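You operate a simulated robot arm through the tools that you are given. There is no shell and no other tool. Be economical: measure what you need, move in short steps, check, and stop when the job is done.

The job below is to be done with a simulated two-armed robot. You get a single attempt, and the scene is never put back.

JOB
Take the lid off the jar labelled "PP" on the top of the desk and lay it down there.
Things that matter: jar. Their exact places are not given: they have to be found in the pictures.

Only the result counts: the job must be done as asked and must still hold three seconds after the hand-in. Knocking over, shifting, dropping, spilling or breaking anything else fails it. A push-on lid holds only when it is set on centred and level and pressed home; a screw cap is set on level and turned clockwise until tight.

ROBOT AND FRAMES
Two 7-joint arms with two-finger parallel grippers on one trunk, on a base that drives. Base frame: it is fixed to the floor where the robot stands at the start and does not move with it; the origin is under the middle of the robot, x ahead of it, y to its left, z up; the surface under the hand at the start is at about z = 0.77. Units: m, degrees, N and s.
The left shoulder is at the start at [0.05, 0.177, 0.979], the right one opposite. With the tool pointing down near the work surface each hand reaches from about 0.1 to 0.68 m from the robot's upright axis, wherever it stands, measured 20 degrees to its own side. Payload 3.43 kg a hand.
Tool frame (each hand has its own): the origin (TCP) lies between the finger pads and is the grasp point; the fingertips stand 0.034 m ahead of it; z points along the fingers, y is the line along which they close. Largest opening 0.128 m; finger width 0.024, thickness 0.012; the body of the gripper, 0.048 by 0.13 m, starts 0.096 m behind the TCP.
Orientation is that of the tool frame in the base frame, as [roll, pitch, yaw] about the fixed x, y, z axes, in that order (R = Rz(yaw) Ry(pitch) Rx(roll)). With the fingers straight down and closing along the base's y, the tool's x points along the base's -x, its y along +y and its z along -z.

CONTROLS
- The arms move only by the tool play_rows. It takes "left_commands", "right_commands" or both (then of equal length, played together; a hand with none holds still); each is a list of rows, each an object of numbers (a shift or turn left out is 0, a gripper value left out holds the last): "x", "y", "z": the shift along the base's x, y, z in m; "rx", "ry", "rz": the turn, a rotation vector about the base's x, y, z in degrees; "claw": the opening, from 0 (shut) to 1 (fully open). In form: [{"x": .., "y": .., "z": .., "rx": .., "ry": .., "rz": .., "claw": ..}, ...]. A call has 1 to 12 rows; each row shifts and turns the commanded pose from where the row before left it. Rows are played at 5 a second. More than 0.05 m and 8.6 degrees between two rows, or a gripper value outside its range, and nothing of the call is played. A pose out of reach is approached as far as the arm can. The call stops where the force on the tool passes 40 N (or 10 N more than at its start, if that is more) or the arm is blocked; 0.2 s more then pass. The fingers move at their own pace (about 0.108 m/s each) and stop on an object; they squeeze with about 42 N. The grip force told is the motor's: it shows also when the fingers shut on nothing. Time passes only in rows, and 0.2 s behind the last, so rows that do not move let the fingers close. It gives the time, the measured TCP pose, the force on the tool (base axes), the opening and the grip force at its end, in the units of the frame above (readings bear some noise), with the torque about the TCP (base axes, N m) and any sound that the robot's microphone picked up, and new pictures: "pictures" is both (left out), scene, wrist or none (wrist: the cameras of the hands that moved).
- Cameras (640 x 400 px; columns grow to the right, rows downward): "scene" is now at [0.1458, -0.0501, 1.1577]; the picture's right is [-0.56, -0.83, 0.00], its down [-0.36, 0.24, -0.90] and it looks along [0.75, -0.51, -0.43] (base axes); focal length 214 px, centre (320, 200). "left" rides on the left gripper at [0.076, 0.011, -0.16] in its tool frame; the picture's right is [-0.15, 0.99, 0.00], its down [-0.88, -0.13, -0.46] and it looks along [-0.45, -0.07, 0.89] (tool axes); focal length 234 px, centre (320, 200). "right" rides on the right gripper at [0.076, -0.011, -0.16] in its tool frame; the picture's right is [0.15, 0.99, 0.00], its down [-0.88, 0.13, -0.46] and it looks along [-0.45, 0.07, 0.89] (tool axes); focal length 234 px, centre (320, 200).
- slide_trunk(by): slides the trunk up (or, below 0, down) by that many m; the arms and the scene camera ride with it, the base frame stays. It gives what a move gives, with no picture.
- roll_base(legs): drives the robot by 1 to 6 legs, each [ahead, turn to the left] in m and degrees, along the robot's own axes; the way and the turn of a leg run together, so that a leg with both is an arc; at most 1.5 m and 180 degrees a leg. The arms and the cameras ride along, it lands a little off, and it stops where it bumps. It gives what a move gives, and a new picture of the scene camera.
- head_to(pan, tilt): turns the head with the scene camera to pan (to the left, within 80 degrees either way) and tilt (down, from -29 to 69), counted from straight ahead of the robot. It gives what a move gives, and a new picture of the scene camera.
- point_at(camera, pixels): for up to 12 pixels [column, row] of the newest picture of that camera ("zoom" is the newest enlarged one), the place [x, y, z] in the base frame of the surface seen there, good to about 0.003 m. It takes no simulated time.
- close_up(camera, box): a new picture of the part [left, top, right, bottom] of that camera's present view, enlarged. It takes no simulated time.
- finish_job(): hands the job in; it is judged then, once.

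Keep the steps short. Do not move on a guess: measure, check each grasp and each placing, and mend mistakes. In all there are 80 turns and 260 pictures (those below and enlarged ones count). Leave the grippers open and the arms clear of the work at the hand-in unless told otherwise, and finish with a single line.

The tools are called by a JSON object that holds its "fn" and its "kwargs". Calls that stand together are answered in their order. play_rows: Moves the arms, as the interface text tells. Its arguments: {"type":"object","properties":{"left_commands":{"type":"array","items":{"type":"object","properties":{"x":{"type":"number"},"y":{"type":"number"},"z":{"type":"number"},"rx":{"type":"number"},"ry":{"type":"number"},"rz":{"type":"number"},"claw":{"type":"number"}}}},"right_commands":{"type":"array","items":{"type":"object","properties":{"x":{"type":"number"},"y":{"type":"number"},"z":{"type":"number"},"rx":{"type":"number"},"ry":{"type":"number"},"rz":{"type":"number"},"claw":{"type":"number"}}}},"pictures":{"type":"string","enum":["both","scene","wrist","none"]}},"required":[]} The other tools are called the same way: slide_trunk (by) slides the trunk up or down; roll_base (legs) drives the base; head_to (pan, tilt) turns the head that bears the scene camera; point_at (camera, pixels) gives the place of the surface under pixels of a picture; close_up (camera, box) takes an enlarged picture of a part of a camera's view; finish_job () hands the job in.

At the start:

```text
time: 0.0
left_position: [0.438, -0.0449, 1.0552]
left_tool_rot: [-180.0, 0.1, -179.8]
left_contact_force: [-0.2, -0.1, -0.3]
left_torque: [0.02, -0.01, -0.01]
left_grip_width: 0.128
left_finger_force: 0.2
right_position: [0.3846, -0.4492, 1.1175]
right_tool_rot: [-180.0, 0.0, 179.9]
right_contact_force: [-0.3, 1.1, -0.9]
right_torque: [0.01, 0.01, 0.02]
right_grip_width: 0.128
right_finger_force: 0.2
trunk travel left (down, up): [-0.15, 0.251]
robot x, y, heading: [-0.0032, -0.0015, 0.0]
head pan, tilt: [-34.1, 25.6]
```

scene: 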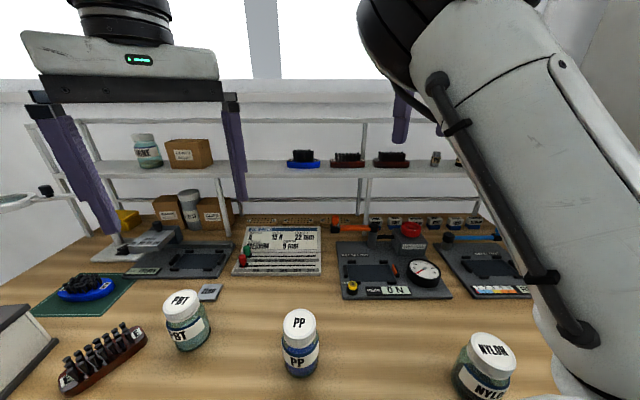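
right: 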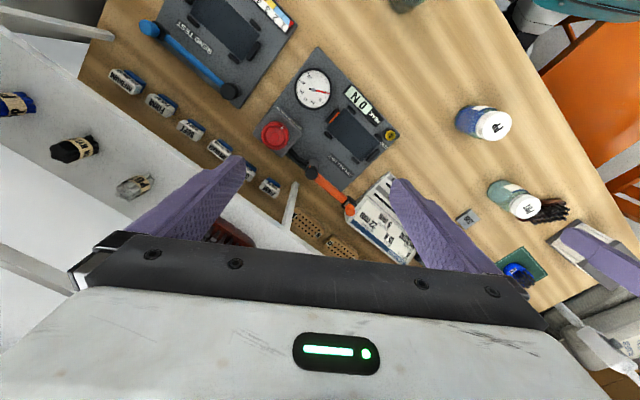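
left: 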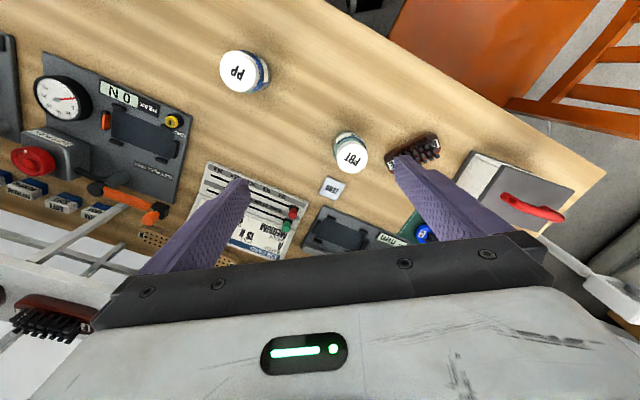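

I see the PP jar at about (300,340) in the scene. I'll enlarge it and measure its lid and surroundings.

{"fn": "close_up", "kwargs": {"camera": "scene", "box": [240, 290, 360, 390]}}

{"fn": "point_at", "kwargs": {"camera": "scene", "pixels": [[299, 322], [299, 314], [299, 331], [285, 322], [314, 322], [300, 341], [300, 372], [240, 330], [240, 370], [380, 350], [184, 305], [490, 350]]}}

{"fn": "point_at", "kwargs": {"camera": "left", "pixels": [[237, 71], [222, 71], [254, 71], [237, 55], [237, 88], [262, 71], [300, 100]]}}

```text
4.00 times, centred on (300, 340) of scene
```

zoom: 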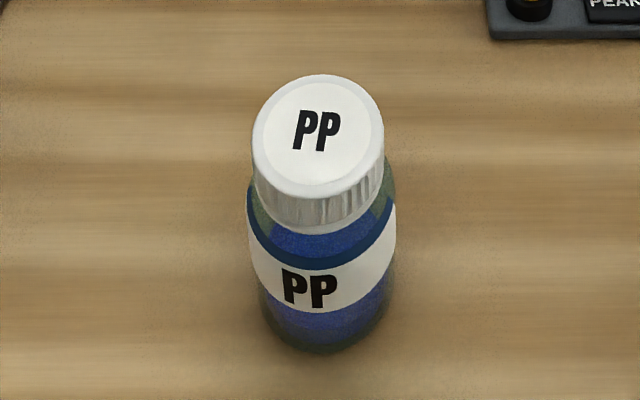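

```text
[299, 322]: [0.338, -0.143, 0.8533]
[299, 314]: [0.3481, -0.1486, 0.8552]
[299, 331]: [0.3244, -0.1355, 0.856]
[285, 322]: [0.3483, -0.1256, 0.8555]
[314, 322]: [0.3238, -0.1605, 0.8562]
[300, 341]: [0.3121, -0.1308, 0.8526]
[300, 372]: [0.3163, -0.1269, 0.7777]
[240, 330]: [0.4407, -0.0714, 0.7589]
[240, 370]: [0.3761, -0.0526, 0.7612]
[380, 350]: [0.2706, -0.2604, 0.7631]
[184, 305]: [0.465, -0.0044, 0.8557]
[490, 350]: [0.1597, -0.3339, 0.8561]
```

```text
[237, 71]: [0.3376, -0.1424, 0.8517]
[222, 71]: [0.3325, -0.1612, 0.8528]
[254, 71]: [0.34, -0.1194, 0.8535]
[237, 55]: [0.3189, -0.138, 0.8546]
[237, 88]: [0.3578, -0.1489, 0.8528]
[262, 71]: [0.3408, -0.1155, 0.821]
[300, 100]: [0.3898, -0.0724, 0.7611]
```

The lid is ribbed, so it looks like a screw cap. I plan to steady the body with the left hand, coming from the near left, and turn the cap from above with the right. Next I'll measure the lid rim, body and nearby clearances.

{"fn": "point_at", "kwargs": {"camera": "zoom", "pixels": [[316, 80], [316, 185], [256, 135], [378, 135], [322, 200], [322, 215], [322, 224], [322, 240], [315, 265], [315, 310], [318, 340], [318, 352]]}}

{"fn": "head_to", "kwargs": {"pan": -15, "tilt": 50}}

```text
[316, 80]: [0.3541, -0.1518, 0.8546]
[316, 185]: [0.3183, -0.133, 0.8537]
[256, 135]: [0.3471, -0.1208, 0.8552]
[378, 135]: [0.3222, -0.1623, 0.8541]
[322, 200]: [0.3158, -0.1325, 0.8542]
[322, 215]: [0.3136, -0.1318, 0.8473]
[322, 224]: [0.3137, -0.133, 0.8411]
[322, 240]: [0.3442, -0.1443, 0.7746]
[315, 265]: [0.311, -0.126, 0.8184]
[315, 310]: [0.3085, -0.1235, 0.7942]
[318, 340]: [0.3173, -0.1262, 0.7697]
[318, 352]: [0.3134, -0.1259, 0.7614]
```

```text
time: 0.9
left_position: [0.4374, -0.0465, 1.0561]
left_tool_rot: [180.0, 0.1, -179.8]
left_contact_force: [0.5, -0.3, 0.4]
left_torque: [-0.01, 0.0, -0.01]
left_grip_width: 0.128
left_finger_force: 0.1
right_position: [0.3853, -0.4486, 1.1175]
right_tool_rot: [-180.0, 0.0, 180.0]
right_contact_force: [0.0, 0.5, -0.4]
right_torque: [-0.01, 0.02, 0.0]
right_grip_width: 0.1278
right_finger_force: 0.1
trunk travel left (down, up): [-0.15, 0.251]
robot x, y, heading: [-0.0008, 0.0013, 0.2]
head pan, tilt: [-15.0, 50.0]
```

scene: 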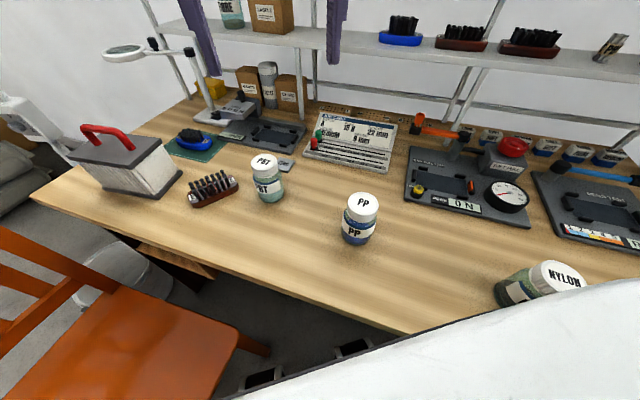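

The PP lid is centred near (0.336, -0.142), with its top at z 0.855, its bottom at about 0.838, and the body radius is about 0.03. The left hand would be too folded from here, so I'll back off 0.2 m.

{"fn": "roll_base", "kwargs": {"legs": [[-0.2, 0]]}}

```text
time: 2.5
left_position: [0.2379, -0.0439, 1.0546]
left_tool_rot: [-180.0, -0.1, -179.7]
left_contact_force: [0.0, 0.9, 0.3]
left_torque: [0.01, -0.03, 0.02]
left_grip_width: 0.1278
left_finger_force: 0.1
right_position: [0.1874, -0.4478, 1.1164]
right_tool_rot: [-180.0, 0.0, -179.7]
right_contact_force: [-0.7, 0.1, 1.0]
right_torque: [-0.01, 0.02, 0.02]
right_grip_width: 0.1283
right_finger_force: 0.1
trunk travel left (down, up): [-0.15, 0.251]
robot x, y, heading: [-0.1955, -0.0005, 0.4]
head pan, tilt: [-15.0, 50.0]
```

scene: 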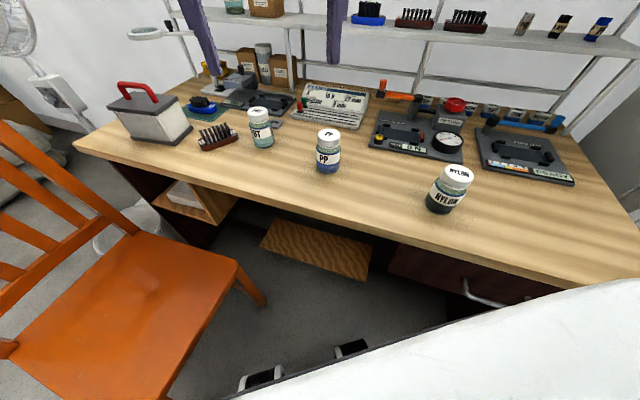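

Clear view now. I'll yaw the left hand 45° toward the jar, staying high.

{"fn": "play_rows", "kwargs": {"left_commands": [{"rz": -7.5, "z": -0.01}, {"rz": -7.5, "z": -0.01}, {"rz": -7.5, "z": -0.01}, {"rz": -7.5, "z": -0.01}, {"rz": -7.5}, {"rz": -7.5}], "pictures": "none"}}

{"fn": "play_rows", "kwargs": {"left_commands": [{"rx": -5.556, "ry": -5.556}, {"rx": -5.556, "ry": -5.556}, {"rx": -5.556, "ry": -5.556}, {"rx": -5.556, "ry": -5.556}, {"rx": -5.556, "ry": -5.556}, {"rx": -5.556, "ry": -5.556}, {"rx": -5.556, "ry": -5.556}]}}

```text
time: 3.9
left_position: [0.2381, -0.0434, 1.0146]
left_tool_rot: [-180.0, 0.0, 135.1]
left_contact_force: [-0.2, 0.1, 0.2]
left_torque: [0.0, 0.01, 0.03]
left_grip_width: 0.128
left_finger_force: 0.1
right_position: [0.1876, -0.4479, 1.1168]
right_tool_rot: [179.9, 0.0, -179.7]
right_contact_force: [-0.3, 0.2, 0.3]
right_torque: [0.03, 0.03, 0.02]
right_grip_width: 0.128
right_finger_force: 0.1
trunk travel left (down, up): [-0.15, 0.251]
robot x, y, heading: [-0.2017, 0.0042, 0.2]
head pan, tilt: [-15.0, 50.0]
```

```text
time: 5.5
left_position: [0.2381, -0.0441, 1.015]
left_tool_rot: [-179.5, 55.2, 135.4]
left_contact_force: [0.3, -0.6, 0.0]
left_torque: [0.04, 0.01, 0.0]
left_grip_width: 0.1278
left_finger_force: 0.0
right_position: [0.1884, -0.4482, 1.1163]
right_tool_rot: [-179.9, 0.0, -179.7]
right_contact_force: [-0.3, -0.3, 0.3]
right_torque: [0.02, -0.01, 0.01]
right_grip_width: 0.1279
right_finger_force: 0.0
trunk travel left (down, up): [-0.15, 0.251]
robot x, y, heading: [-0.1969, -0.0021, 0.3]
head pan, tilt: [-15.0, 50.0]
```

scene: 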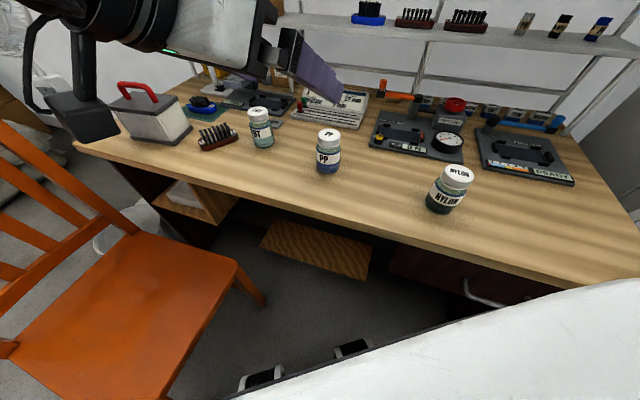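
left: 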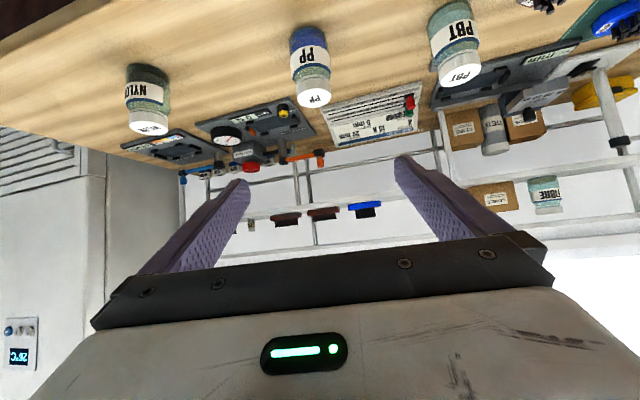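

The pose is reachable. A black box hangs under the left wrist near (85,120), so I'll check its position and the desk edge before coming down.

{"fn": "point_at", "kwargs": {"camera": "scene", "pixels": [[85, 135], [60, 100], [110, 125], [35, 40], [327, 134], [300, 210], [260, 195], [220, 180], [180, 170], [250, 75], [320, 85]]}}

{"fn": "point_at", "kwargs": {"camera": "left", "pixels": [[316, 98], [302, 95], [328, 95], [312, 60], [295, 60], [328, 60], [310, 32]]}}

```text
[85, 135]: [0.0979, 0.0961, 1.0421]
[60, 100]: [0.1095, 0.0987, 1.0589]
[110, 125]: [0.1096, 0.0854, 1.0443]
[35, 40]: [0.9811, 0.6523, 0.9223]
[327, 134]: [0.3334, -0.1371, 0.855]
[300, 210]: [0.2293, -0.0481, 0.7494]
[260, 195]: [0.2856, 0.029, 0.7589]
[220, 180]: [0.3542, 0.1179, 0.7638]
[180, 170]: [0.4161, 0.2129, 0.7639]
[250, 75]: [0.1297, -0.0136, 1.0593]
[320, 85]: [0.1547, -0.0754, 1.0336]
```

```text
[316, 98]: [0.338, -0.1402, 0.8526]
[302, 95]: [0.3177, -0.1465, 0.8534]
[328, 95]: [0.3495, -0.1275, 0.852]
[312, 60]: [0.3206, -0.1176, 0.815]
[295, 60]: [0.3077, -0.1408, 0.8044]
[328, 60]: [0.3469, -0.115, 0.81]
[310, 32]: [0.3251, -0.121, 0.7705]
```

The box is just the wrist camera, and it will stay off the desk edge. I'll lower to the pre-grasp point 0.11 m back along the approach.

{"fn": "play_rows", "kwargs": {"left_commands": [{"x": 0.006, "y": -0.006, "z": -0.038}, {"x": 0.006, "y": -0.006, "z": -0.038}, {"x": 0.006, "y": -0.006, "z": -0.038}, {"x": 0.007, "y": -0.007, "z": -0.039}, {}]}}

```text
time: 6.7
left_position: [0.2634, -0.0714, 0.8615]
left_tool_rot: [-179.6, 55.0, 135.6]
left_contact_force: [-0.1, -1.0, 0.2]
left_torque: [0.01, -0.01, 0.03]
left_grip_width: 0.128
left_finger_force: 0.1
right_position: [0.1876, -0.4472, 1.1166]
right_tool_rot: [180.0, 0.0, -179.7]
right_contact_force: [-0.8, 0.2, -0.5]
right_torque: [0.03, 0.03, -0.03]
right_grip_width: 0.1279
right_finger_force: 0.1
trunk travel left (down, up): [-0.15, 0.251]
robot x, y, heading: [-0.196, -0.0005, 0.0]
head pan, tilt: [-15.0, 50.0]
```

scene: 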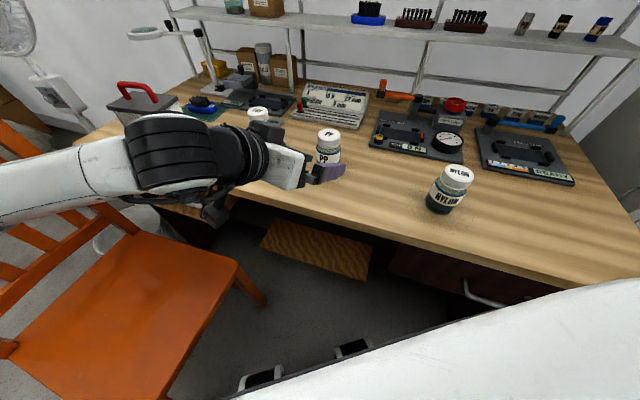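
left: 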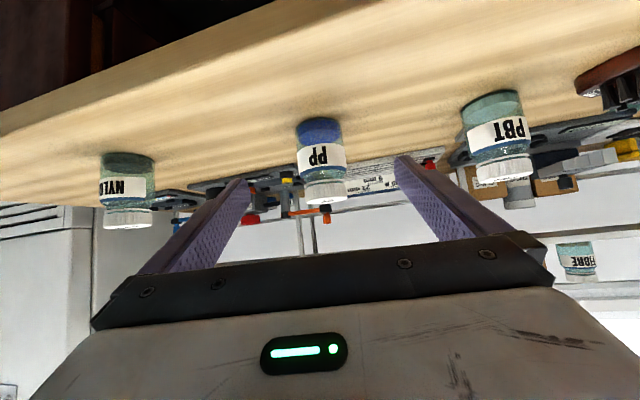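

The jar sits centred between the fingers. I'll advance along the approach to the body.

{"fn": "play_rows", "kwargs": {"left_commands": [{"x": 0.017, "y": -0.015, "z": -0.016}, {"x": 0.016, "y": -0.016, "z": -0.016}, {"x": 0.016, "y": -0.016, "z": -0.016}, {"x": 0.0155, "y": -0.0155, "z": -0.0145}, {}]}}

```text
time: 7.9
left_position: [0.327, -0.134, 0.7986]
left_tool_rot: [-179.5, 55.0, 135.5]
left_contact_force: [0.8, 0.2, -0.3]
left_torque: [0.01, 0.02, -0.02]
left_grip_width: 0.1283
left_finger_force: 0.0
right_position: [0.1875, -0.4469, 1.1169]
right_tool_rot: [-180.0, -0.1, -179.7]
right_contact_force: [-0.9, -0.4, 0.6]
right_torque: [0.0, 0.0, 0.0]
right_grip_width: 0.128
right_finger_force: 0.1
trunk travel left (down, up): [-0.15, 0.251]
robot x, y, heading: [-0.2, -0.0015, 0.4]
head pan, tilt: [-15.0, 50.0]
```

scene: 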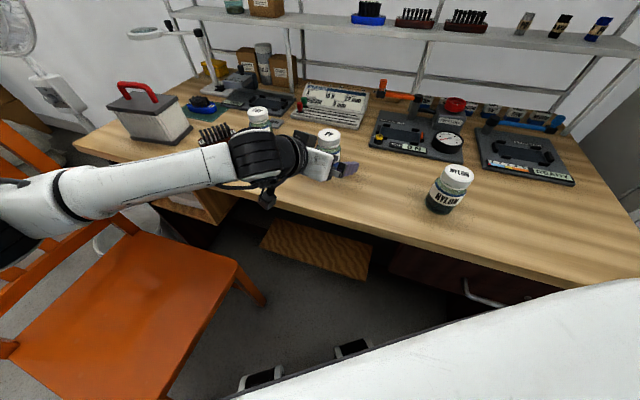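
left: 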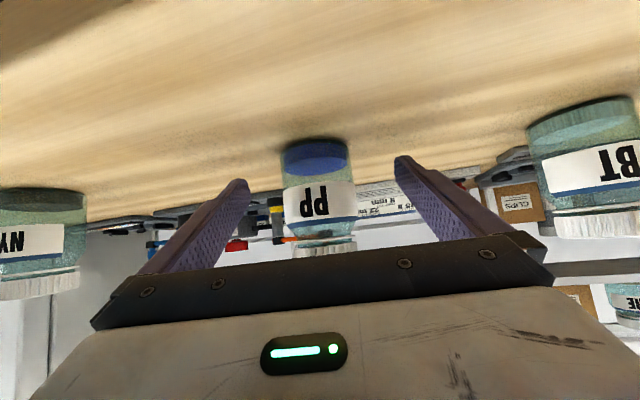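

Centred and no contact. I'll close gently on the body.

{"fn": "play_rows", "kwargs": {"left_commands": [{"claw": 0.55}, {"claw": 0.5}, {"claw": 0.45}, {"claw": 0.4}, {"claw": 0.3}, {"claw": 0.2}, {"claw": 0.2}]}}

```text
time: 9.5
left_position: [0.328, -0.1325, 0.8006]
left_tool_rot: [-179.5, 54.9, 135.5]
left_contact_force: [-0.9, -0.3, 0.3]
left_torque: [-0.01, -0.03, -0.02]
left_grip_width: 0.0567
left_finger_force: 42.1
right_position: [0.1879, -0.4475, 1.1157]
right_tool_rot: [-179.9, 0.0, -179.7]
right_contact_force: [0.4, -0.2, 0.4]
right_torque: [-0.02, -0.01, -0.03]
right_grip_width: 0.1279
right_finger_force: 0.0
trunk travel left (down, up): [-0.15, 0.251]
robot x, y, heading: [-0.1975, 0.0, -0.1]
head pan, tilt: [-15.0, 50.0]
```

scene: 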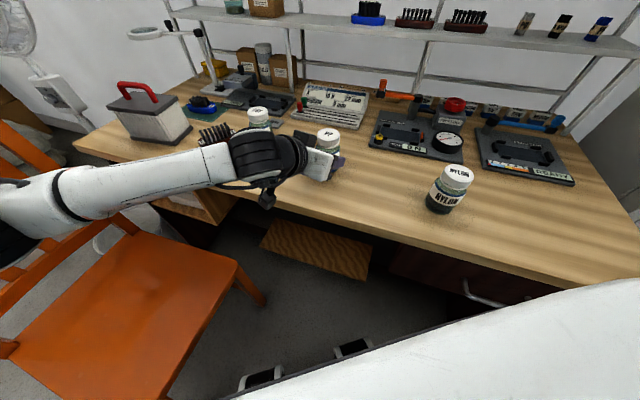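
left: 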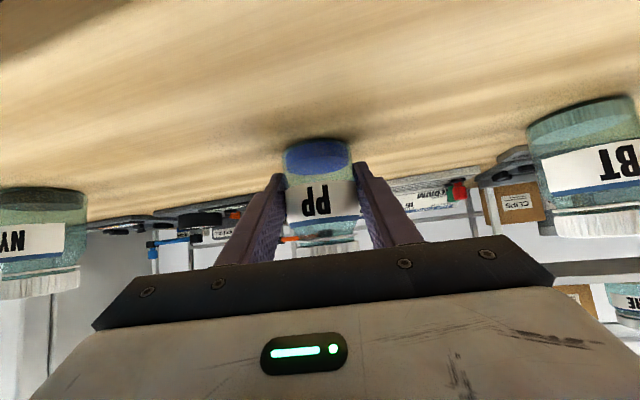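

The body is held at a width of 0.057 m. I'll re-measure the lid and bring the right hand over it, staying high.

{"fn": "close_up", "kwargs": {"camera": "scene", "box": [288, 115, 368, 165]}}

{"fn": "play_rows", "kwargs": {"right_commands": [{"x": 0.02, "y": 0.04}, {"x": 0.02, "y": 0.04}, {"x": 0.02, "y": 0.04, "rz": -7}, {"x": 0.02, "y": 0.04, "rz": -7}, {"x": 0.02, "y": 0.04, "rz": -7}, {"x": 0.02, "y": 0.04, "rz": -7}, {"x": 0.02, "y": 0.04, "rz": -7}, {"x": 0.008, "y": 0.026, "rz": -7}, {"z": -0.03}, {"z": -0.03}, {}]}}

```text
8.00 times, centred on (328, 140) of scene
```

zoom: 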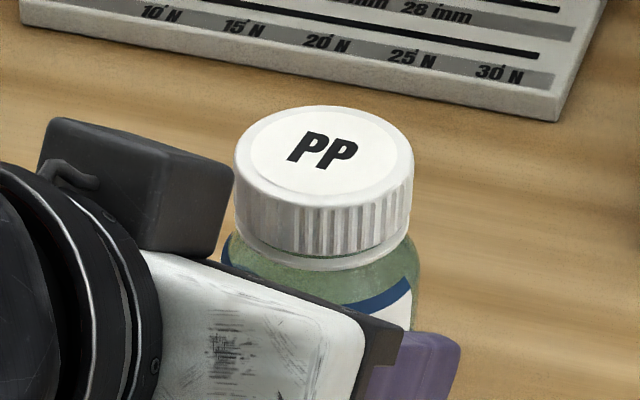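

```text
time: 12.1
left_position: [0.3276, -0.1315, 0.7992]
left_tool_rot: [-179.6, 55.1, 135.5]
left_contact_force: [0.6, -0.3, 0.2]
left_torque: [0.03, -0.02, 0.0]
left_grip_width: 0.0562
left_finger_force: 42.3
right_position: [0.2672, -0.3734, 0.9704]
right_tool_rot: [-179.4, -4.7, 134.3]
right_contact_force: [0.3, -0.5, -0.3]
right_torque: [0.0, -0.01, 0.02]
right_grip_width: 0.1282
right_finger_force: 0.0
right hand out of reach, approached as far as the arm can: row 5, 6, 7, 8, 9, 10
trunk travel left (down, up): [-0.15, 0.251]
robot x, y, heading: [-0.202, 0.0028, 0.3]
head pan, tilt: [-15.0, 50.0]
stopped in row 11 (right hand): the arm was blocked; the commanded pose is now the measured one
```

scene: 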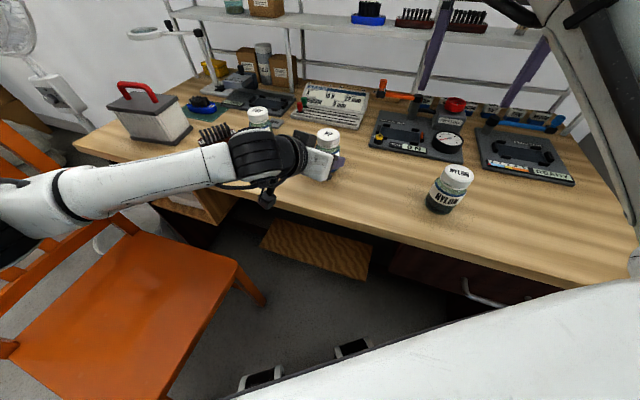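
right: 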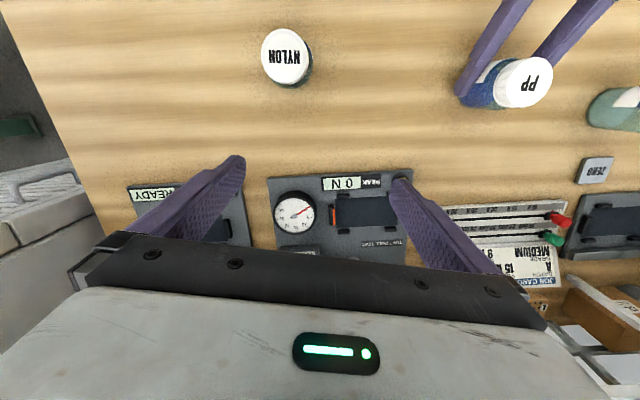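

The right hand was out of reach because it was too high. Before moving lower, I'll check the height of the left gripper's parts beside the lid and the lid centre.

{"fn": "point_at", "kwargs": {"camera": "zoom", "pixels": [[322, 108], [322, 200], [240, 150], [410, 150], [330, 150], [330, 225], [330, 255], [330, 265], [130, 140], [215, 200], [180, 175], [400, 325]]}}

{"fn": "play_rows", "kwargs": {"right_commands": [{"rx": -2.95, "ry": -3.7}, {}], "pictures": "none"}}

```text
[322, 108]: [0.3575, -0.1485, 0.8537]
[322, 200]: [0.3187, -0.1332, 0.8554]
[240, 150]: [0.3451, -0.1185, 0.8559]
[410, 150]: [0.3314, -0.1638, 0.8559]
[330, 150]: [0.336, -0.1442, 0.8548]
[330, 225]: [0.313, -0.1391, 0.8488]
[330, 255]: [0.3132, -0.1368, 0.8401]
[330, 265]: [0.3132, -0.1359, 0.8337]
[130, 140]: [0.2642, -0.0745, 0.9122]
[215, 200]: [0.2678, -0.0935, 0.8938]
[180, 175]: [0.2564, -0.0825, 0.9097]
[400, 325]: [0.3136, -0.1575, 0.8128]
```

```text
time: 12.7
left_position: [0.3275, -0.133, 0.8]
left_tool_rot: [-179.7, 55.0, 135.5]
left_contact_force: [0.9, -1.3, 0.5]
left_torque: [-0.05, -0.02, -0.04]
left_grip_width: 0.0563
left_finger_force: 41.9
right_position: [0.2611, -0.3944, 0.9672]
right_tool_rot: [178.2, -1.3, 131.7]
right_contact_force: [0.0, -0.6, 0.0]
right_torque: [0.01, 0.01, 0.01]
right_grip_width: 0.128
right_finger_force: 0.1
trunk travel left (down, up): [-0.15, 0.251]
robot x, y, heading: [-0.1967, 0.0008, 0.4]
head pan, tilt: [-15.0, 50.0]
```

The right wrist seems limited at this yaw, so I'll turn it back toward 180° while moving over the lid.

{"fn": "play_rows", "kwargs": {"right_commands": [{"rz": 8}, {"rz": 8}, {"rz": 8}, {"rz": 8, "y": 0.03}, {"rz": 8, "y": 0.03, "x": 0.01}, {"rz": 5, "y": 0.03, "x": 0.01}, {"y": 0.03, "x": 0.01}, {"y": 0.03, "x": 0.01}, {}]}}

```text
time: 13.8
left_position: [0.3263, -0.1342, 0.7994]
left_tool_rot: [-179.6, 54.9, 135.6]
left_contact_force: [-0.7, 0.3, 0.8]
left_torque: [0.08, -0.03, -0.01]
left_grip_width: 0.0564
left_finger_force: 41.9
right_position: [0.2558, -0.3564, 0.8924]
right_tool_rot: [179.0, -10.2, 165.8]
right_contact_force: [1.5, 0.0, 1.4]
right_torque: [0.01, 0.02, 0.01]
right_grip_width: 0.1278
right_finger_force: 0.1
trunk travel left (down, up): [-0.15, 0.251]
robot x, y, heading: [-0.1996, 0.0002, 0.1]
head pan, tilt: [-15.0, 50.0]
stopped in row 5 (right hand): the arm was blocked; the commanded pose is now the measured one
```

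scene: 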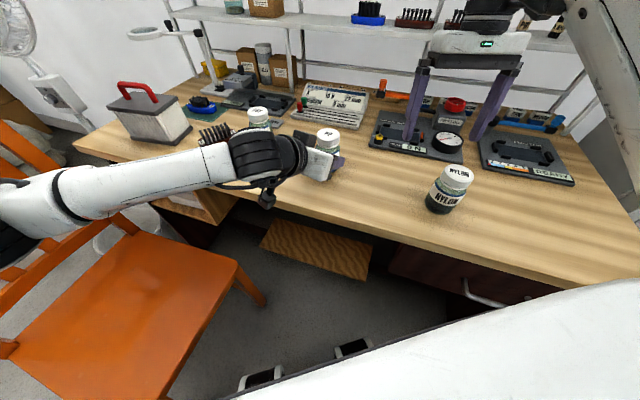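
right: 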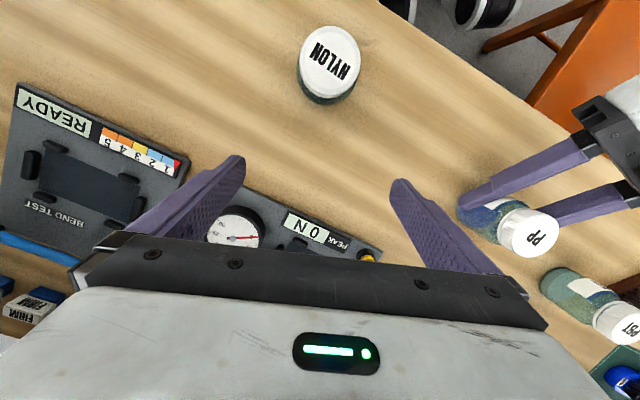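

The arm got blocked and dipped low. I'll look at the right arm's posture before moving on.

{"fn": "head_to", "kwargs": {"pan": -50, "tilt": 20}}

```text
time: 14.8
left_position: [0.3278, -0.1329, 0.7986]
left_tool_rot: [-179.7, 55.0, 135.4]
left_contact_force: [0.4, 0.6, 1.1]
left_torque: [0.06, -0.07, 0.03]
left_grip_width: 0.0565
left_finger_force: 42.1
right_position: [0.2553, -0.3573, 0.8917]
right_tool_rot: [179.1, -10.5, 165.9]
right_contact_force: [-0.5, 0.1, -0.8]
right_torque: [0.0, 0.0, 0.0]
right_grip_width: 0.1281
right_finger_force: 0.0
trunk travel left (down, up): [-0.15, 0.251]
robot x, y, heading: [-0.1974, 0.0013, 0.4]
head pan, tilt: [-50.0, 20.0]
```

scene: 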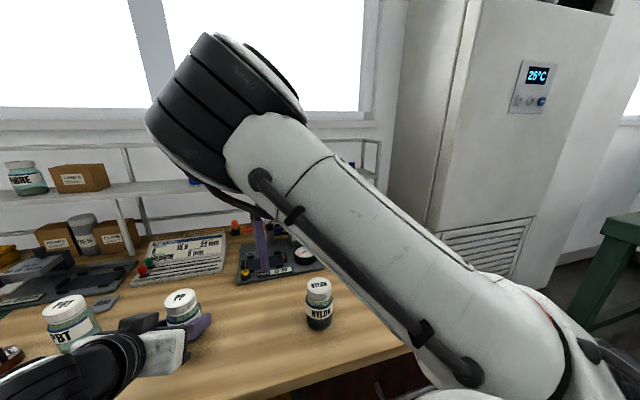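

It looks like an awkward configuration reached from being too high. I'll retreat to the known-good start pose and orientation, raising first.

{"fn": "play_rows", "kwargs": {"right_commands": [{"z": 0.03}, {"z": 0.03, "x": -0.01, "y": -0.02}, {"z": 0.03, "x": -0.02, "y": -0.02, "rx": -1.27, "ry": -5.1}, {"z": 0.02, "x": -0.02, "y": -0.02, "rx": -1.27, "ry": -5.1}, {"x": -0.02, "y": -0.03, "rz": 7}, {"rz": 7}, {}], "pictures": "scene"}}

```text
time: 16.4
left_position: [0.3276, -0.1324, 0.7989]
left_tool_rot: [-179.5, 55.0, 135.5]
left_contact_force: [-0.3, 0.1, 0.9]
left_torque: [-0.01, -0.02, 0.02]
left_grip_width: 0.056
left_finger_force: 41.5
right_position: [0.1872, -0.4478, 1.0002]
right_tool_rot: [179.0, 0.2, 180.0]
right_contact_force: [-0.2, 0.1, 0.9]
right_torque: [0.01, -0.03, -0.01]
right_grip_width: 0.1282
right_finger_force: 0.1
trunk travel left (down, up): [-0.15, 0.251]
robot x, y, heading: [-0.2012, 0.0025, 0.1]
head pan, tilt: [-50.0, 20.0]
```

scene: 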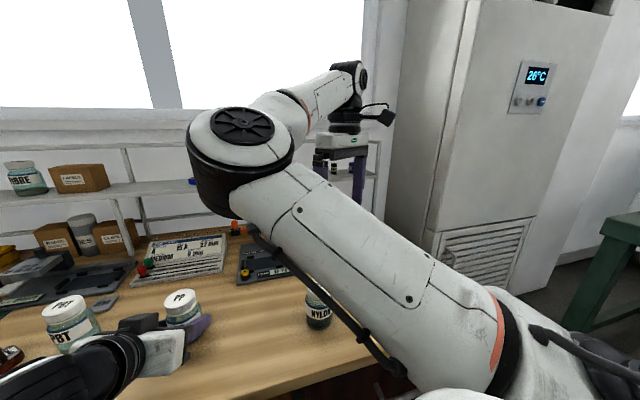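

The elbow sits inward, and counter-turning the yaw exhausted the wrist. This time I'll turn the yaw with the swing (+), staying at z 1.0.

{"fn": "play_rows", "kwargs": {"right_commands": [{"x": 0.018, "y": 0.035, "rz": 6}, {"x": 0.018, "y": 0.035, "rz": 6}, {"x": 0.018, "y": 0.035, "rz": 6}, {"x": 0.018, "y": 0.035, "rz": 6}, {}], "pictures": "scene"}}

```text
time: 17.6
left_position: [0.3279, -0.1335, 0.7999]
left_tool_rot: [-179.6, 55.0, 135.5]
left_contact_force: [1.1, -0.4, 0.4]
left_torque: [0.01, -0.08, 0.02]
left_grip_width: 0.056
left_finger_force: 41.5
right_position: [0.2323, -0.3881, 0.9913]
right_tool_rot: [178.1, 0.5, -159.5]
right_contact_force: [-1.1, 0.0, 0.1]
right_torque: [0.0, -0.02, 0.01]
right_grip_width: 0.1282
right_finger_force: 0.2
right hand out of reach, approached as far as the arm can: row 2, 3, 4
trunk travel left (down, up): [-0.15, 0.251]
robot x, y, heading: [-0.1995, 0.001, 0.3]
head pan, tilt: [-50.0, 20.0]
```

scene: 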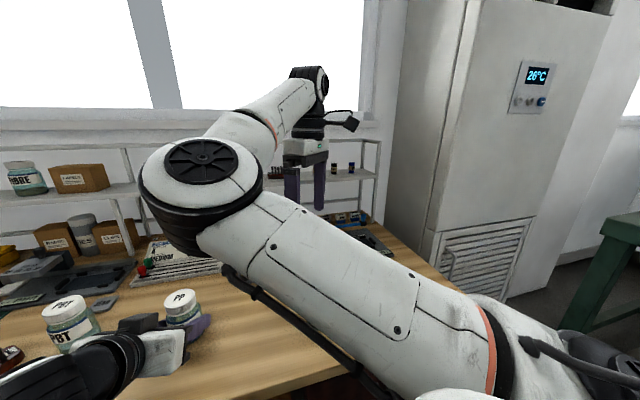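

The inner shoulder limit is stopping the arm. I'll measure the elbow and wrist so I can pick a better base placement.

{"fn": "point_at", "kwargs": {"camera": "scene", "pixels": [[200, 160], [322, 85], [305, 75], [303, 150], [270, 110], [480, 330], [345, 275], [560, 380], [600, 330]]}}

```text
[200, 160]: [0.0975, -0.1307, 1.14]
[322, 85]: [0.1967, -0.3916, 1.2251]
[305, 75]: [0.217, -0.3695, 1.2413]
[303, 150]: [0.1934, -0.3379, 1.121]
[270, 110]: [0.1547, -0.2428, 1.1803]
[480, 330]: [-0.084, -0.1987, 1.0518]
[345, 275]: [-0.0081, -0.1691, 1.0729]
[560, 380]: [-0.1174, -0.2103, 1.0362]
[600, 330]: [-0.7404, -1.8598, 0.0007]
```

The right elbow is at its inner limit, so this stance won't work. The right hand needs the jar farther out and more to its side, so I'll release, withdraw the left hand back and up, and re-park the base.

{"fn": "play_rows", "kwargs": {"left_commands": [{"claw": 0.4}, {"claw": 0.5}, {"claw": 0.7}, {"claw": 1}, {"claw": 1}, {"x": -0.016, "y": 0.016, "z": 0.016}, {"x": -0.02, "y": 0.02, "z": 0.02}, {"x": -0.025, "y": 0.025, "z": 0.025}, {"x": -0.025, "y": 0.025, "z": 0.03}, {"z": 0.04}, {"z": 0.04}, {"z": 0.03}], "right_commands": [{}, {}, {}, {}, {}, {}, {"x": -0.01, "y": -0.015, "rz": -6}, {"x": -0.01, "y": -0.015, "rz": -6}, {"x": -0.01, "y": -0.015, "rz": -6}, {"rz": -3}, {}, {}], "pictures": "scene"}}

```text
time: 20.2
left_position: [0.2403, -0.048, 1.0025]
left_tool_rot: [-179.6, 55.0, 135.4]
left_contact_force: [0.4, 0.3, -0.5]
left_torque: [0.0, -0.04, -0.02]
left_grip_width: 0.1282
left_finger_force: 0.0
right_position: [0.2087, -0.4196, 0.9939]
right_tool_rot: [179.1, 0.2, -177.1]
right_contact_force: [-0.2, -0.8, -0.8]
right_torque: [0.02, 0.0, -0.01]
right_grip_width: 0.1279
right_finger_force: 0.0
trunk travel left (down, up): [-0.15, 0.251]
robot x, y, heading: [-0.2013, 0.0007, 0.0]
head pan, tilt: [-50.0, 20.0]
```

scene: 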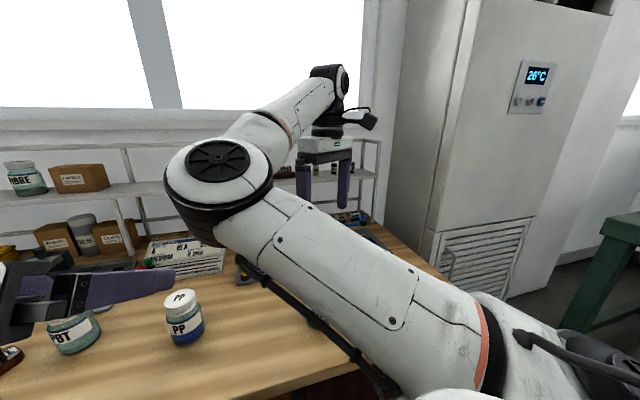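

The jar stands undisturbed. Next I'll back up 0.1 m and turn left 15.5°, with the arms high.

{"fn": "roll_base", "kwargs": {"legs": [[-0.1, 0], [0, 15.5]]}}

{"fn": "head_to", "kwargs": {"pan": -30, "tilt": 35}}

```text
time: 22.3
left_position: [0.1381, 0.0717, 1.0033]
left_tool_rot: [-179.4, 55.0, 151.1]
left_contact_force: [0.4, 0.4, -0.5]
left_torque: [-0.02, 0.02, -0.02]
left_grip_width: 0.1281
left_finger_force: 0.1
right_position: [0.2073, -0.2939, 0.9952]
right_tool_rot: [179.1, 0.1, -161.3]
right_contact_force: [0.3, 0.1, 0.6]
right_torque: [-0.05, 0.01, 0.04]
right_grip_width: 0.128
right_finger_force: 0.0
trunk travel left (down, up): [-0.15, 0.251]
robot x, y, heading: [-0.2962, -0.0036, 15.9]
head pan, tilt: [-50.0, 20.0]
```

scene: 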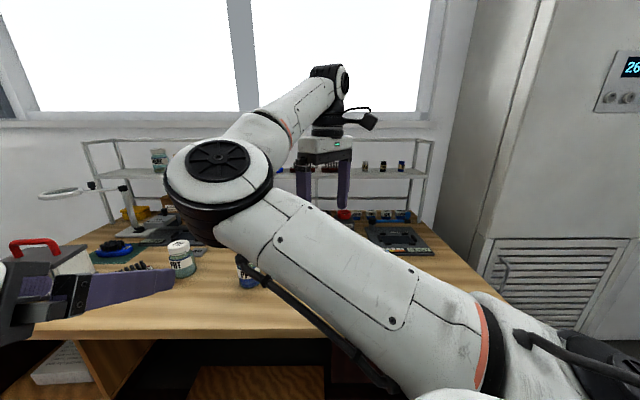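

```text
time: 23.1
left_position: [0.1386, 0.0718, 1.0019]
left_tool_rot: [-179.6, 55.0, 151.2]
left_contact_force: [0.1, 0.5, 0.3]
left_torque: [-0.05, 0.02, 0.04]
left_grip_width: 0.1282
left_finger_force: 0.1
right_position: [0.207, -0.2947, 0.9939]
right_tool_rot: [179.1, 0.2, -161.3]
right_contact_force: [-0.6, 0.0, -0.5]
right_torque: [-0.02, 0.02, 0.0]
right_grip_width: 0.1282
right_finger_force: 0.0
trunk travel left (down, up): [-0.15, 0.251]
robot x, y, heading: [-0.295, 0.0019, 16.0]
head pan, tilt: [-30.0, 35.0]
```

scene: 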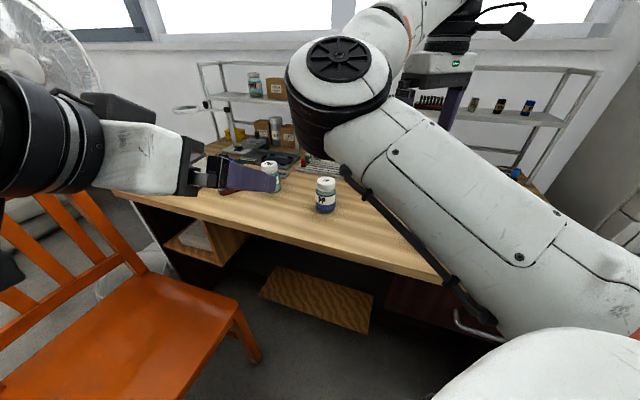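

The jar is free at (326,195). Next I'll test whether the right hand reaches above the lid, partly closing the fingers.

{"fn": "play_rows", "kwargs": {"right_commands": [{"x": 0.02, "y": 0.022, "z": -0.005, "claw": 0.6}, {"x": 0.02, "y": 0.022, "z": -0.005}, {"x": 0.02, "y": 0.022, "z": -0.005}, {"x": 0.02, "y": 0.022, "z": -0.005}, {"x": 0.02, "y": 0.022, "z": -0.005}, {"x": 0.02, "y": 0.022, "z": -0.005}, {"x": 0.01, "y": 0.021}, {}]}}

```text
time: 24.9
left_position: [0.1372, 0.0736, 1.0016]
left_tool_rot: [-179.6, 55.0, 151.2]
left_contact_force: [0.8, -0.1, 0.1]
left_torque: [0.01, 0.01, 0.03]
left_grip_width: 0.1282
left_finger_force: 0.0
right_position: [0.3371, -0.1405, 0.9637]
right_tool_rot: [179.2, 0.2, -161.5]
right_contact_force: [0.2, -0.2, 0.4]
right_torque: [0.01, -0.02, 0.01]
right_grip_width: 0.0769
right_finger_force: 0.0
trunk travel left (down, up): [-0.15, 0.251]
robot x, y, heading: [-0.2961, -0.0013, 15.7]
head pan, tilt: [-30.0, 35.0]
```

scene: 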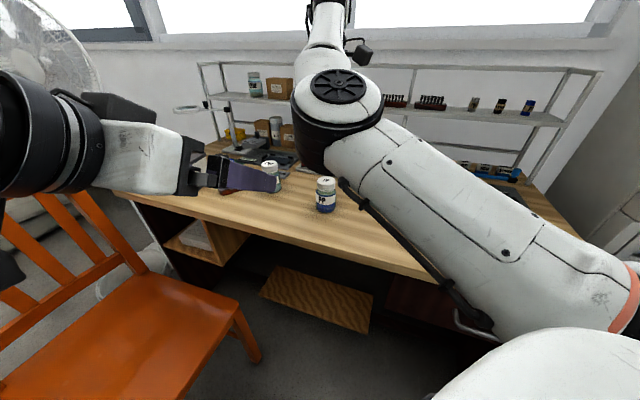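
right: 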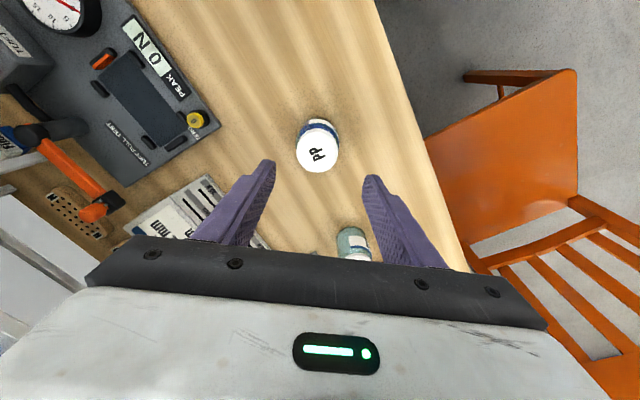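

The right hand reaches above the lid. I'll test its yaw range here, turning negative first.

{"fn": "play_rows", "kwargs": {"right_commands": [{"rz": -8}, {"rz": -8}, {"rz": -8}, {"rz": -8}, {"rz": -8}, {"rz": -8}, {"rz": -8}, {}], "pictures": "none"}}

{"fn": "point_at", "kwargs": {"camera": "right", "pixels": [[318, 145], [318, 170], [318, 122], [296, 145], [340, 145]]}}

```text
time: 26.7
left_position: [0.1377, 0.0714, 1.0008]
left_tool_rot: [-179.5, 55.0, 151.1]
left_contact_force: [0.4, 0.4, 0.4]
left_torque: [0.0, -0.02, -0.02]
left_grip_width: 0.128
left_finger_force: 0.1
right_position: [0.2678, -0.2252, 0.9372]
right_tool_rot: [178.7, 0.2, 141.2]
right_contact_force: [0.4, 0.0, 0.6]
right_torque: [-0.02, -0.01, -0.01]
right_grip_width: 0.0768
right_finger_force: 0.0
right hand out of reach, approached as far as the arm can: row 4, 5, 6, 7
trunk travel left (down, up): [-0.15, 0.251]
robot x, y, heading: [-0.3004, -0.0038, 15.5]
head pan, tilt: [-30.0, 35.0]
```

```text
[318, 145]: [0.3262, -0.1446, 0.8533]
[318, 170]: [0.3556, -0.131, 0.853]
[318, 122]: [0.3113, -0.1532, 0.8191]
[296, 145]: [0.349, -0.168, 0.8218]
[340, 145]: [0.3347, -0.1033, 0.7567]
```

The lower limit is at about 24° negative. I'll check the positive side, which is the unscrewing direction.

{"fn": "play_rows", "kwargs": {"right_commands": [{"rz": 8}, {"rz": 8}, {"rz": 8}, {"rz": 8}, {"rz": 8}, {"rz": 8}, {"rz": 8}, {"rz": 8}, {"rz": 8}, {"rz": 8}, {"rz": 8}, {"rz": 8}], "pictures": "none"}}

{"fn": "play_rows", "kwargs": {"right_commands": [{"rz": 8}, {"rz": 8}, {"rz": 8}, {"rz": 8}, {"rz": 8}, {"rz": 8}, {"rz": 8}, {"rz": 8}, {"rz": 8}, {"rz": 8}, {"rz": 8}, {}], "pictures": "scene"}}

```text
time: 29.3
left_position: [0.1374, 0.0718, 1.0015]
left_tool_rot: [-179.6, 55.0, 151.2]
left_contact_force: [0.1, 0.0, -0.5]
left_torque: [-0.02, 0.01, 0.02]
left_grip_width: 0.1279
left_finger_force: 0.0
right_position: [0.2675, -0.2209, 0.9349]
right_tool_rot: [178.8, 0.2, -122.1]
right_contact_force: [-0.8, 0.5, 0.3]
right_torque: [-0.03, 0.01, 0.03]
right_grip_width: 0.0767
right_finger_force: 0.0
trunk travel left (down, up): [-0.15, 0.251]
robot x, y, heading: [-0.2983, 0.0046, 15.9]
head pan, tilt: [-30.0, 35.0]
```

```text
time: 31.9
left_position: [0.1379, 0.0721, 1.0021]
left_tool_rot: [-179.5, 54.9, 151.2]
left_contact_force: [-0.3, -0.2, 0.1]
left_torque: [0.02, 0.05, -0.04]
left_grip_width: 0.1278
left_finger_force: 0.0
right_position: [0.2678, -0.2257, 0.9358]
right_tool_rot: [179.5, 0.5, -34.8]
right_contact_force: [0.1, 1.0, -0.2]
right_torque: [-0.03, 0.01, -0.02]
right_grip_width: 0.0767
right_finger_force: 0.0
trunk travel left (down, up): [-0.15, 0.251]
robot x, y, heading: [-0.2994, -0.0046, 15.9]
head pan, tilt: [-30.0, 35.0]
```

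scene: 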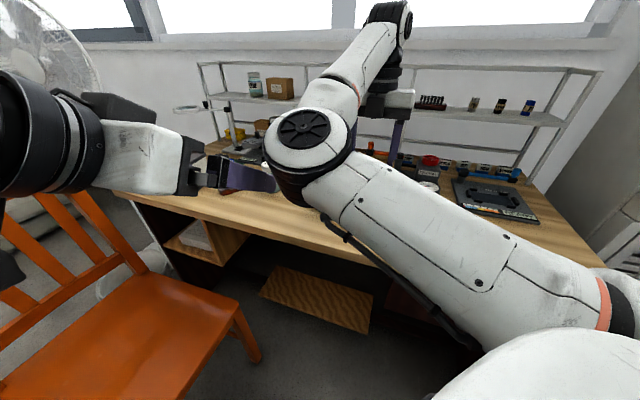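

There's over 150° of unscrewing range. Next I'll move the left hand back to its pre-grasp while the right backs off and turns back to its start yaw.

{"fn": "play_rows", "kwargs": {"left_commands": [{}, {}, {"x": 0.0208, "y": -0.0235, "rz": -2.6}, {"x": 0.0208, "y": -0.0235, "rz": -2.6}, {"x": 0.0208, "y": -0.0235, "rz": -2.6}, {"x": 0.0208, "y": -0.0235, "rz": -2.6}, {"x": 0.0208, "y": -0.0235, "rz": -2.6}, {"x": 0.0208, "y": -0.0235, "rz": -2.6}, {"z": -0.035}, {"z": -0.035}, {"z": -0.035}, {"z": -0.035}], "right_commands": [{"y": -0.03, "z": 0.02, "rz": -8}, {"y": -0.03, "z": 0.02, "rz": -8}, {"y": -0.02, "rz": -8}, {"rz": -8}, {"rz": -8}, {"rz": -8}, {"rz": -8}, {"rz": -8}, {"rz": -8}, {"rz": -8}, {"rz": -8}, {"rz": -8}]}}

```text
time: 34.5
left_position: [0.2646, -0.0708, 0.8613]
left_tool_rot: [-179.6, 55.0, 135.6]
left_contact_force: [0.1, -0.5, -0.4]
left_torque: [-0.05, 0.02, 0.0]
left_grip_width: 0.1281
left_finger_force: 0.0
right_position: [0.2683, -0.2942, 0.9765]
right_tool_rot: [179.1, 0.2, -129.6]
right_contact_force: [0.2, -1.0, 0.2]
right_torque: [0.0, -0.01, 0.02]
right_grip_width: 0.0768
right_finger_force: 0.0
trunk travel left (down, up): [-0.15, 0.251]
robot x, y, heading: [-0.2969, -0.0014, 15.9]
head pan, tilt: [-30.0, 35.0]
```

scene: 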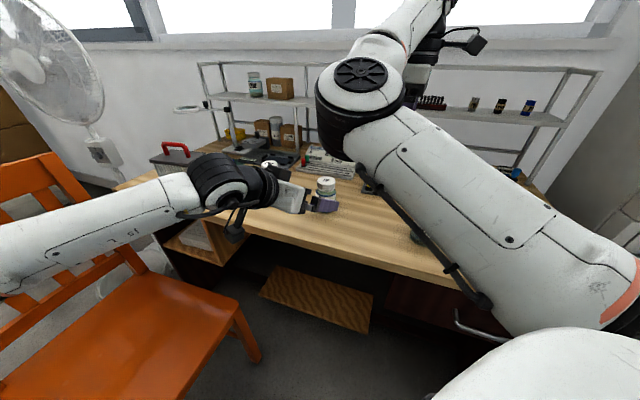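
right: 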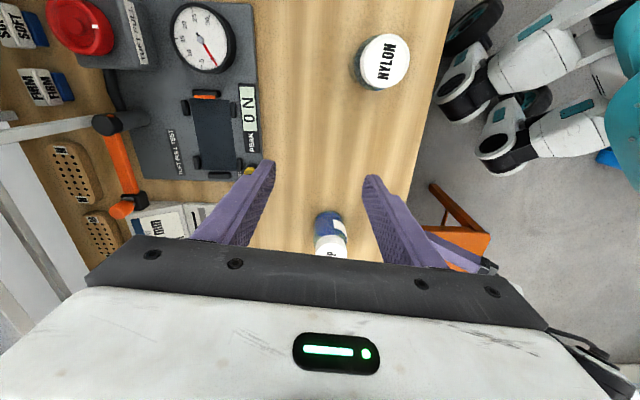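
left: 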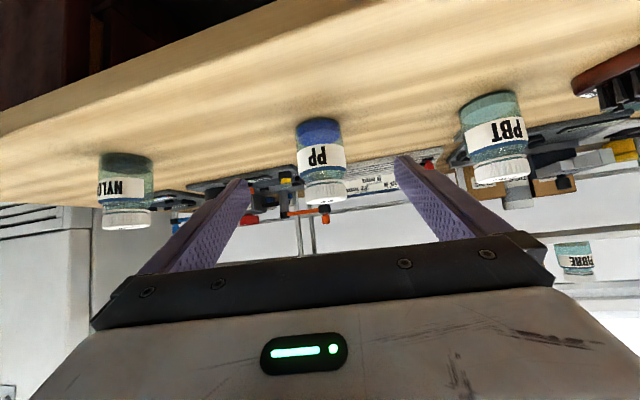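

Same centred pre-grasp as before. I'll advance and close on the body while the right keeps turning back.

{"fn": "play_rows", "kwargs": {"left_commands": [{"x": 0.0165, "y": -0.015, "z": -0.016}, {"x": 0.016, "y": -0.016, "z": -0.016}, {"x": 0.016, "y": -0.016, "z": -0.016}, {"x": 0.015, "y": -0.0155, "z": -0.0145}, {}, {"claw": 0.55}, {"claw": 0.5}, {"claw": 0.45}, {"claw": 0.4}, {"claw": 0.3}, {"claw": 0.2}, {"claw": 0.2}], "right_commands": [{"rz": -8}, {"rz": -8}, {"rz": -8}, {"rz": -8}, {"rz": -6}, {}, {}, {}, {}, {}, {}, {}]}}

```text
time: 37.1
left_position: [0.3271, -0.1316, 0.7991]
left_tool_rot: [-179.6, 55.0, 135.8]
left_contact_force: [-0.8, -0.2, 0.2]
left_torque: [0.01, -0.05, -0.03]
left_grip_width: 0.0566
left_finger_force: 42.1
right_position: [0.2684, -0.2951, 0.9762]
right_tool_rot: [179.1, 0.2, -167.5]
right_contact_force: [0.0, -0.7, -0.7]
right_torque: [-0.01, 0.01, 0.0]
right_grip_width: 0.0768
right_finger_force: 0.0
trunk travel left (down, up): [-0.15, 0.251]
robot x, y, heading: [-0.2988, 0.0003, 16.0]
head pan, tilt: [-30.0, 35.0]
```

scene: 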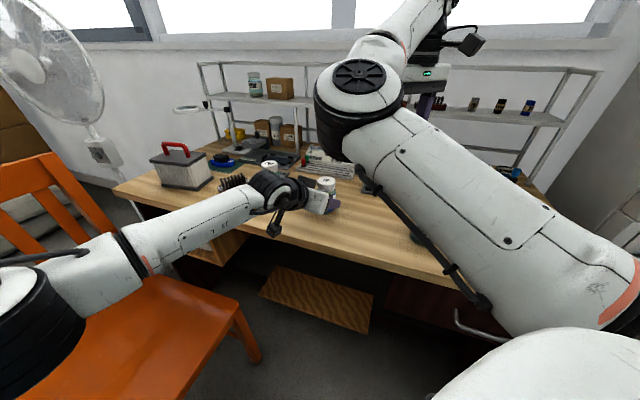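
right: 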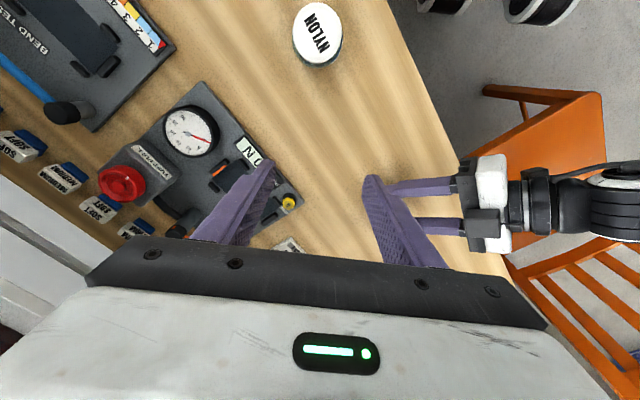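
left: 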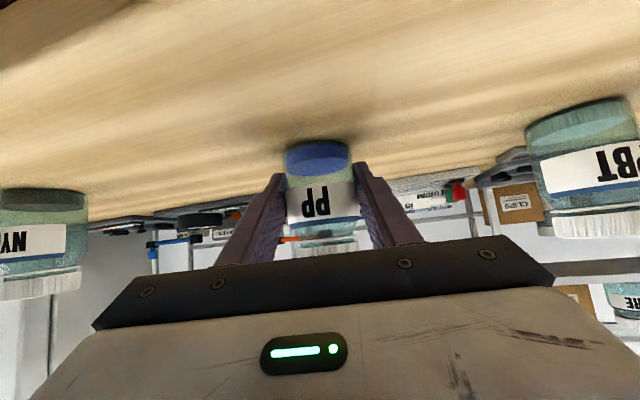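

The jar is held again. I'll bring the right hand above the lid and level it.

{"fn": "play_rows", "kwargs": {"right_commands": [{"x": 0.014, "y": 0.031, "rx": -0.9, "ry": -0.2}, {"x": 0.014, "y": 0.031}, {"x": 0.014, "y": 0.031}, {"x": 0.014, "y": 0.031}, {"x": 0.0126, "y": 0.03}, {"z": -0.03}, {}]}}

```text
time: 38.7
left_position: [0.3266, -0.1316, 0.7982]
left_tool_rot: [-179.6, 55.0, 135.6]
left_contact_force: [0.4, -0.1, 0.0]
left_torque: [0.05, -0.05, 0.0]
left_grip_width: 0.0565
left_finger_force: 41.9
right_position: [0.3387, -0.1416, 0.9458]
right_tool_rot: [-180.0, 0.2, -167.4]
right_contact_force: [0.2, -0.3, 0.8]
right_torque: [0.02, -0.01, 0.03]
right_grip_width: 0.0767
right_finger_force: 0.0
trunk travel left (down, up): [-0.15, 0.251]
robot x, y, heading: [-0.3005, -0.0003, 16.0]
head pan, tilt: [-30.0, 35.0]
```

scene: 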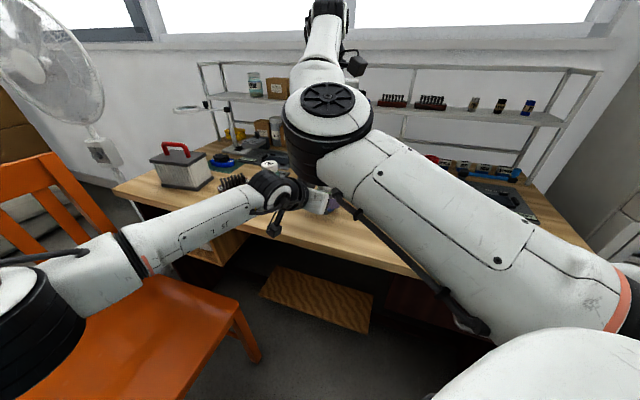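
right: 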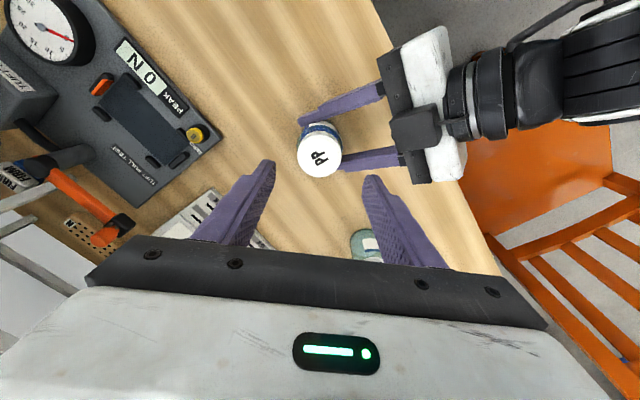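

Measuring the lid centre from the right camera.

{"fn": "point_at", "kwargs": {"camera": "right", "pixels": [[319, 157], [319, 136], [319, 176], [300, 157], [339, 157], [305, 142], [334, 171], [415, 125], [395, 140], [365, 160]]}}

{"fn": "close_up", "kwargs": {"camera": "right", "box": [240, 100, 400, 200]}}

```text
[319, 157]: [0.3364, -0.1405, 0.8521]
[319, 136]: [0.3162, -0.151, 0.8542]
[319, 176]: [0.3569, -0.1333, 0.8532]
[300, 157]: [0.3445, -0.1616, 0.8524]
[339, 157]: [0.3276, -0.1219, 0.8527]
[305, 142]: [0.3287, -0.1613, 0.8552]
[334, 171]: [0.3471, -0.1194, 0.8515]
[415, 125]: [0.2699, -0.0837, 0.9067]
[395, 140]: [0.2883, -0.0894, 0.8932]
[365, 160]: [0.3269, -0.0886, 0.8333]
```

```text
4.00 times, centred on (320, 150) of right
```

zoom: 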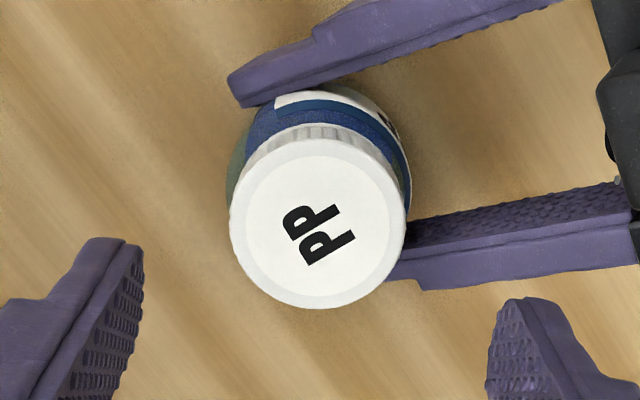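

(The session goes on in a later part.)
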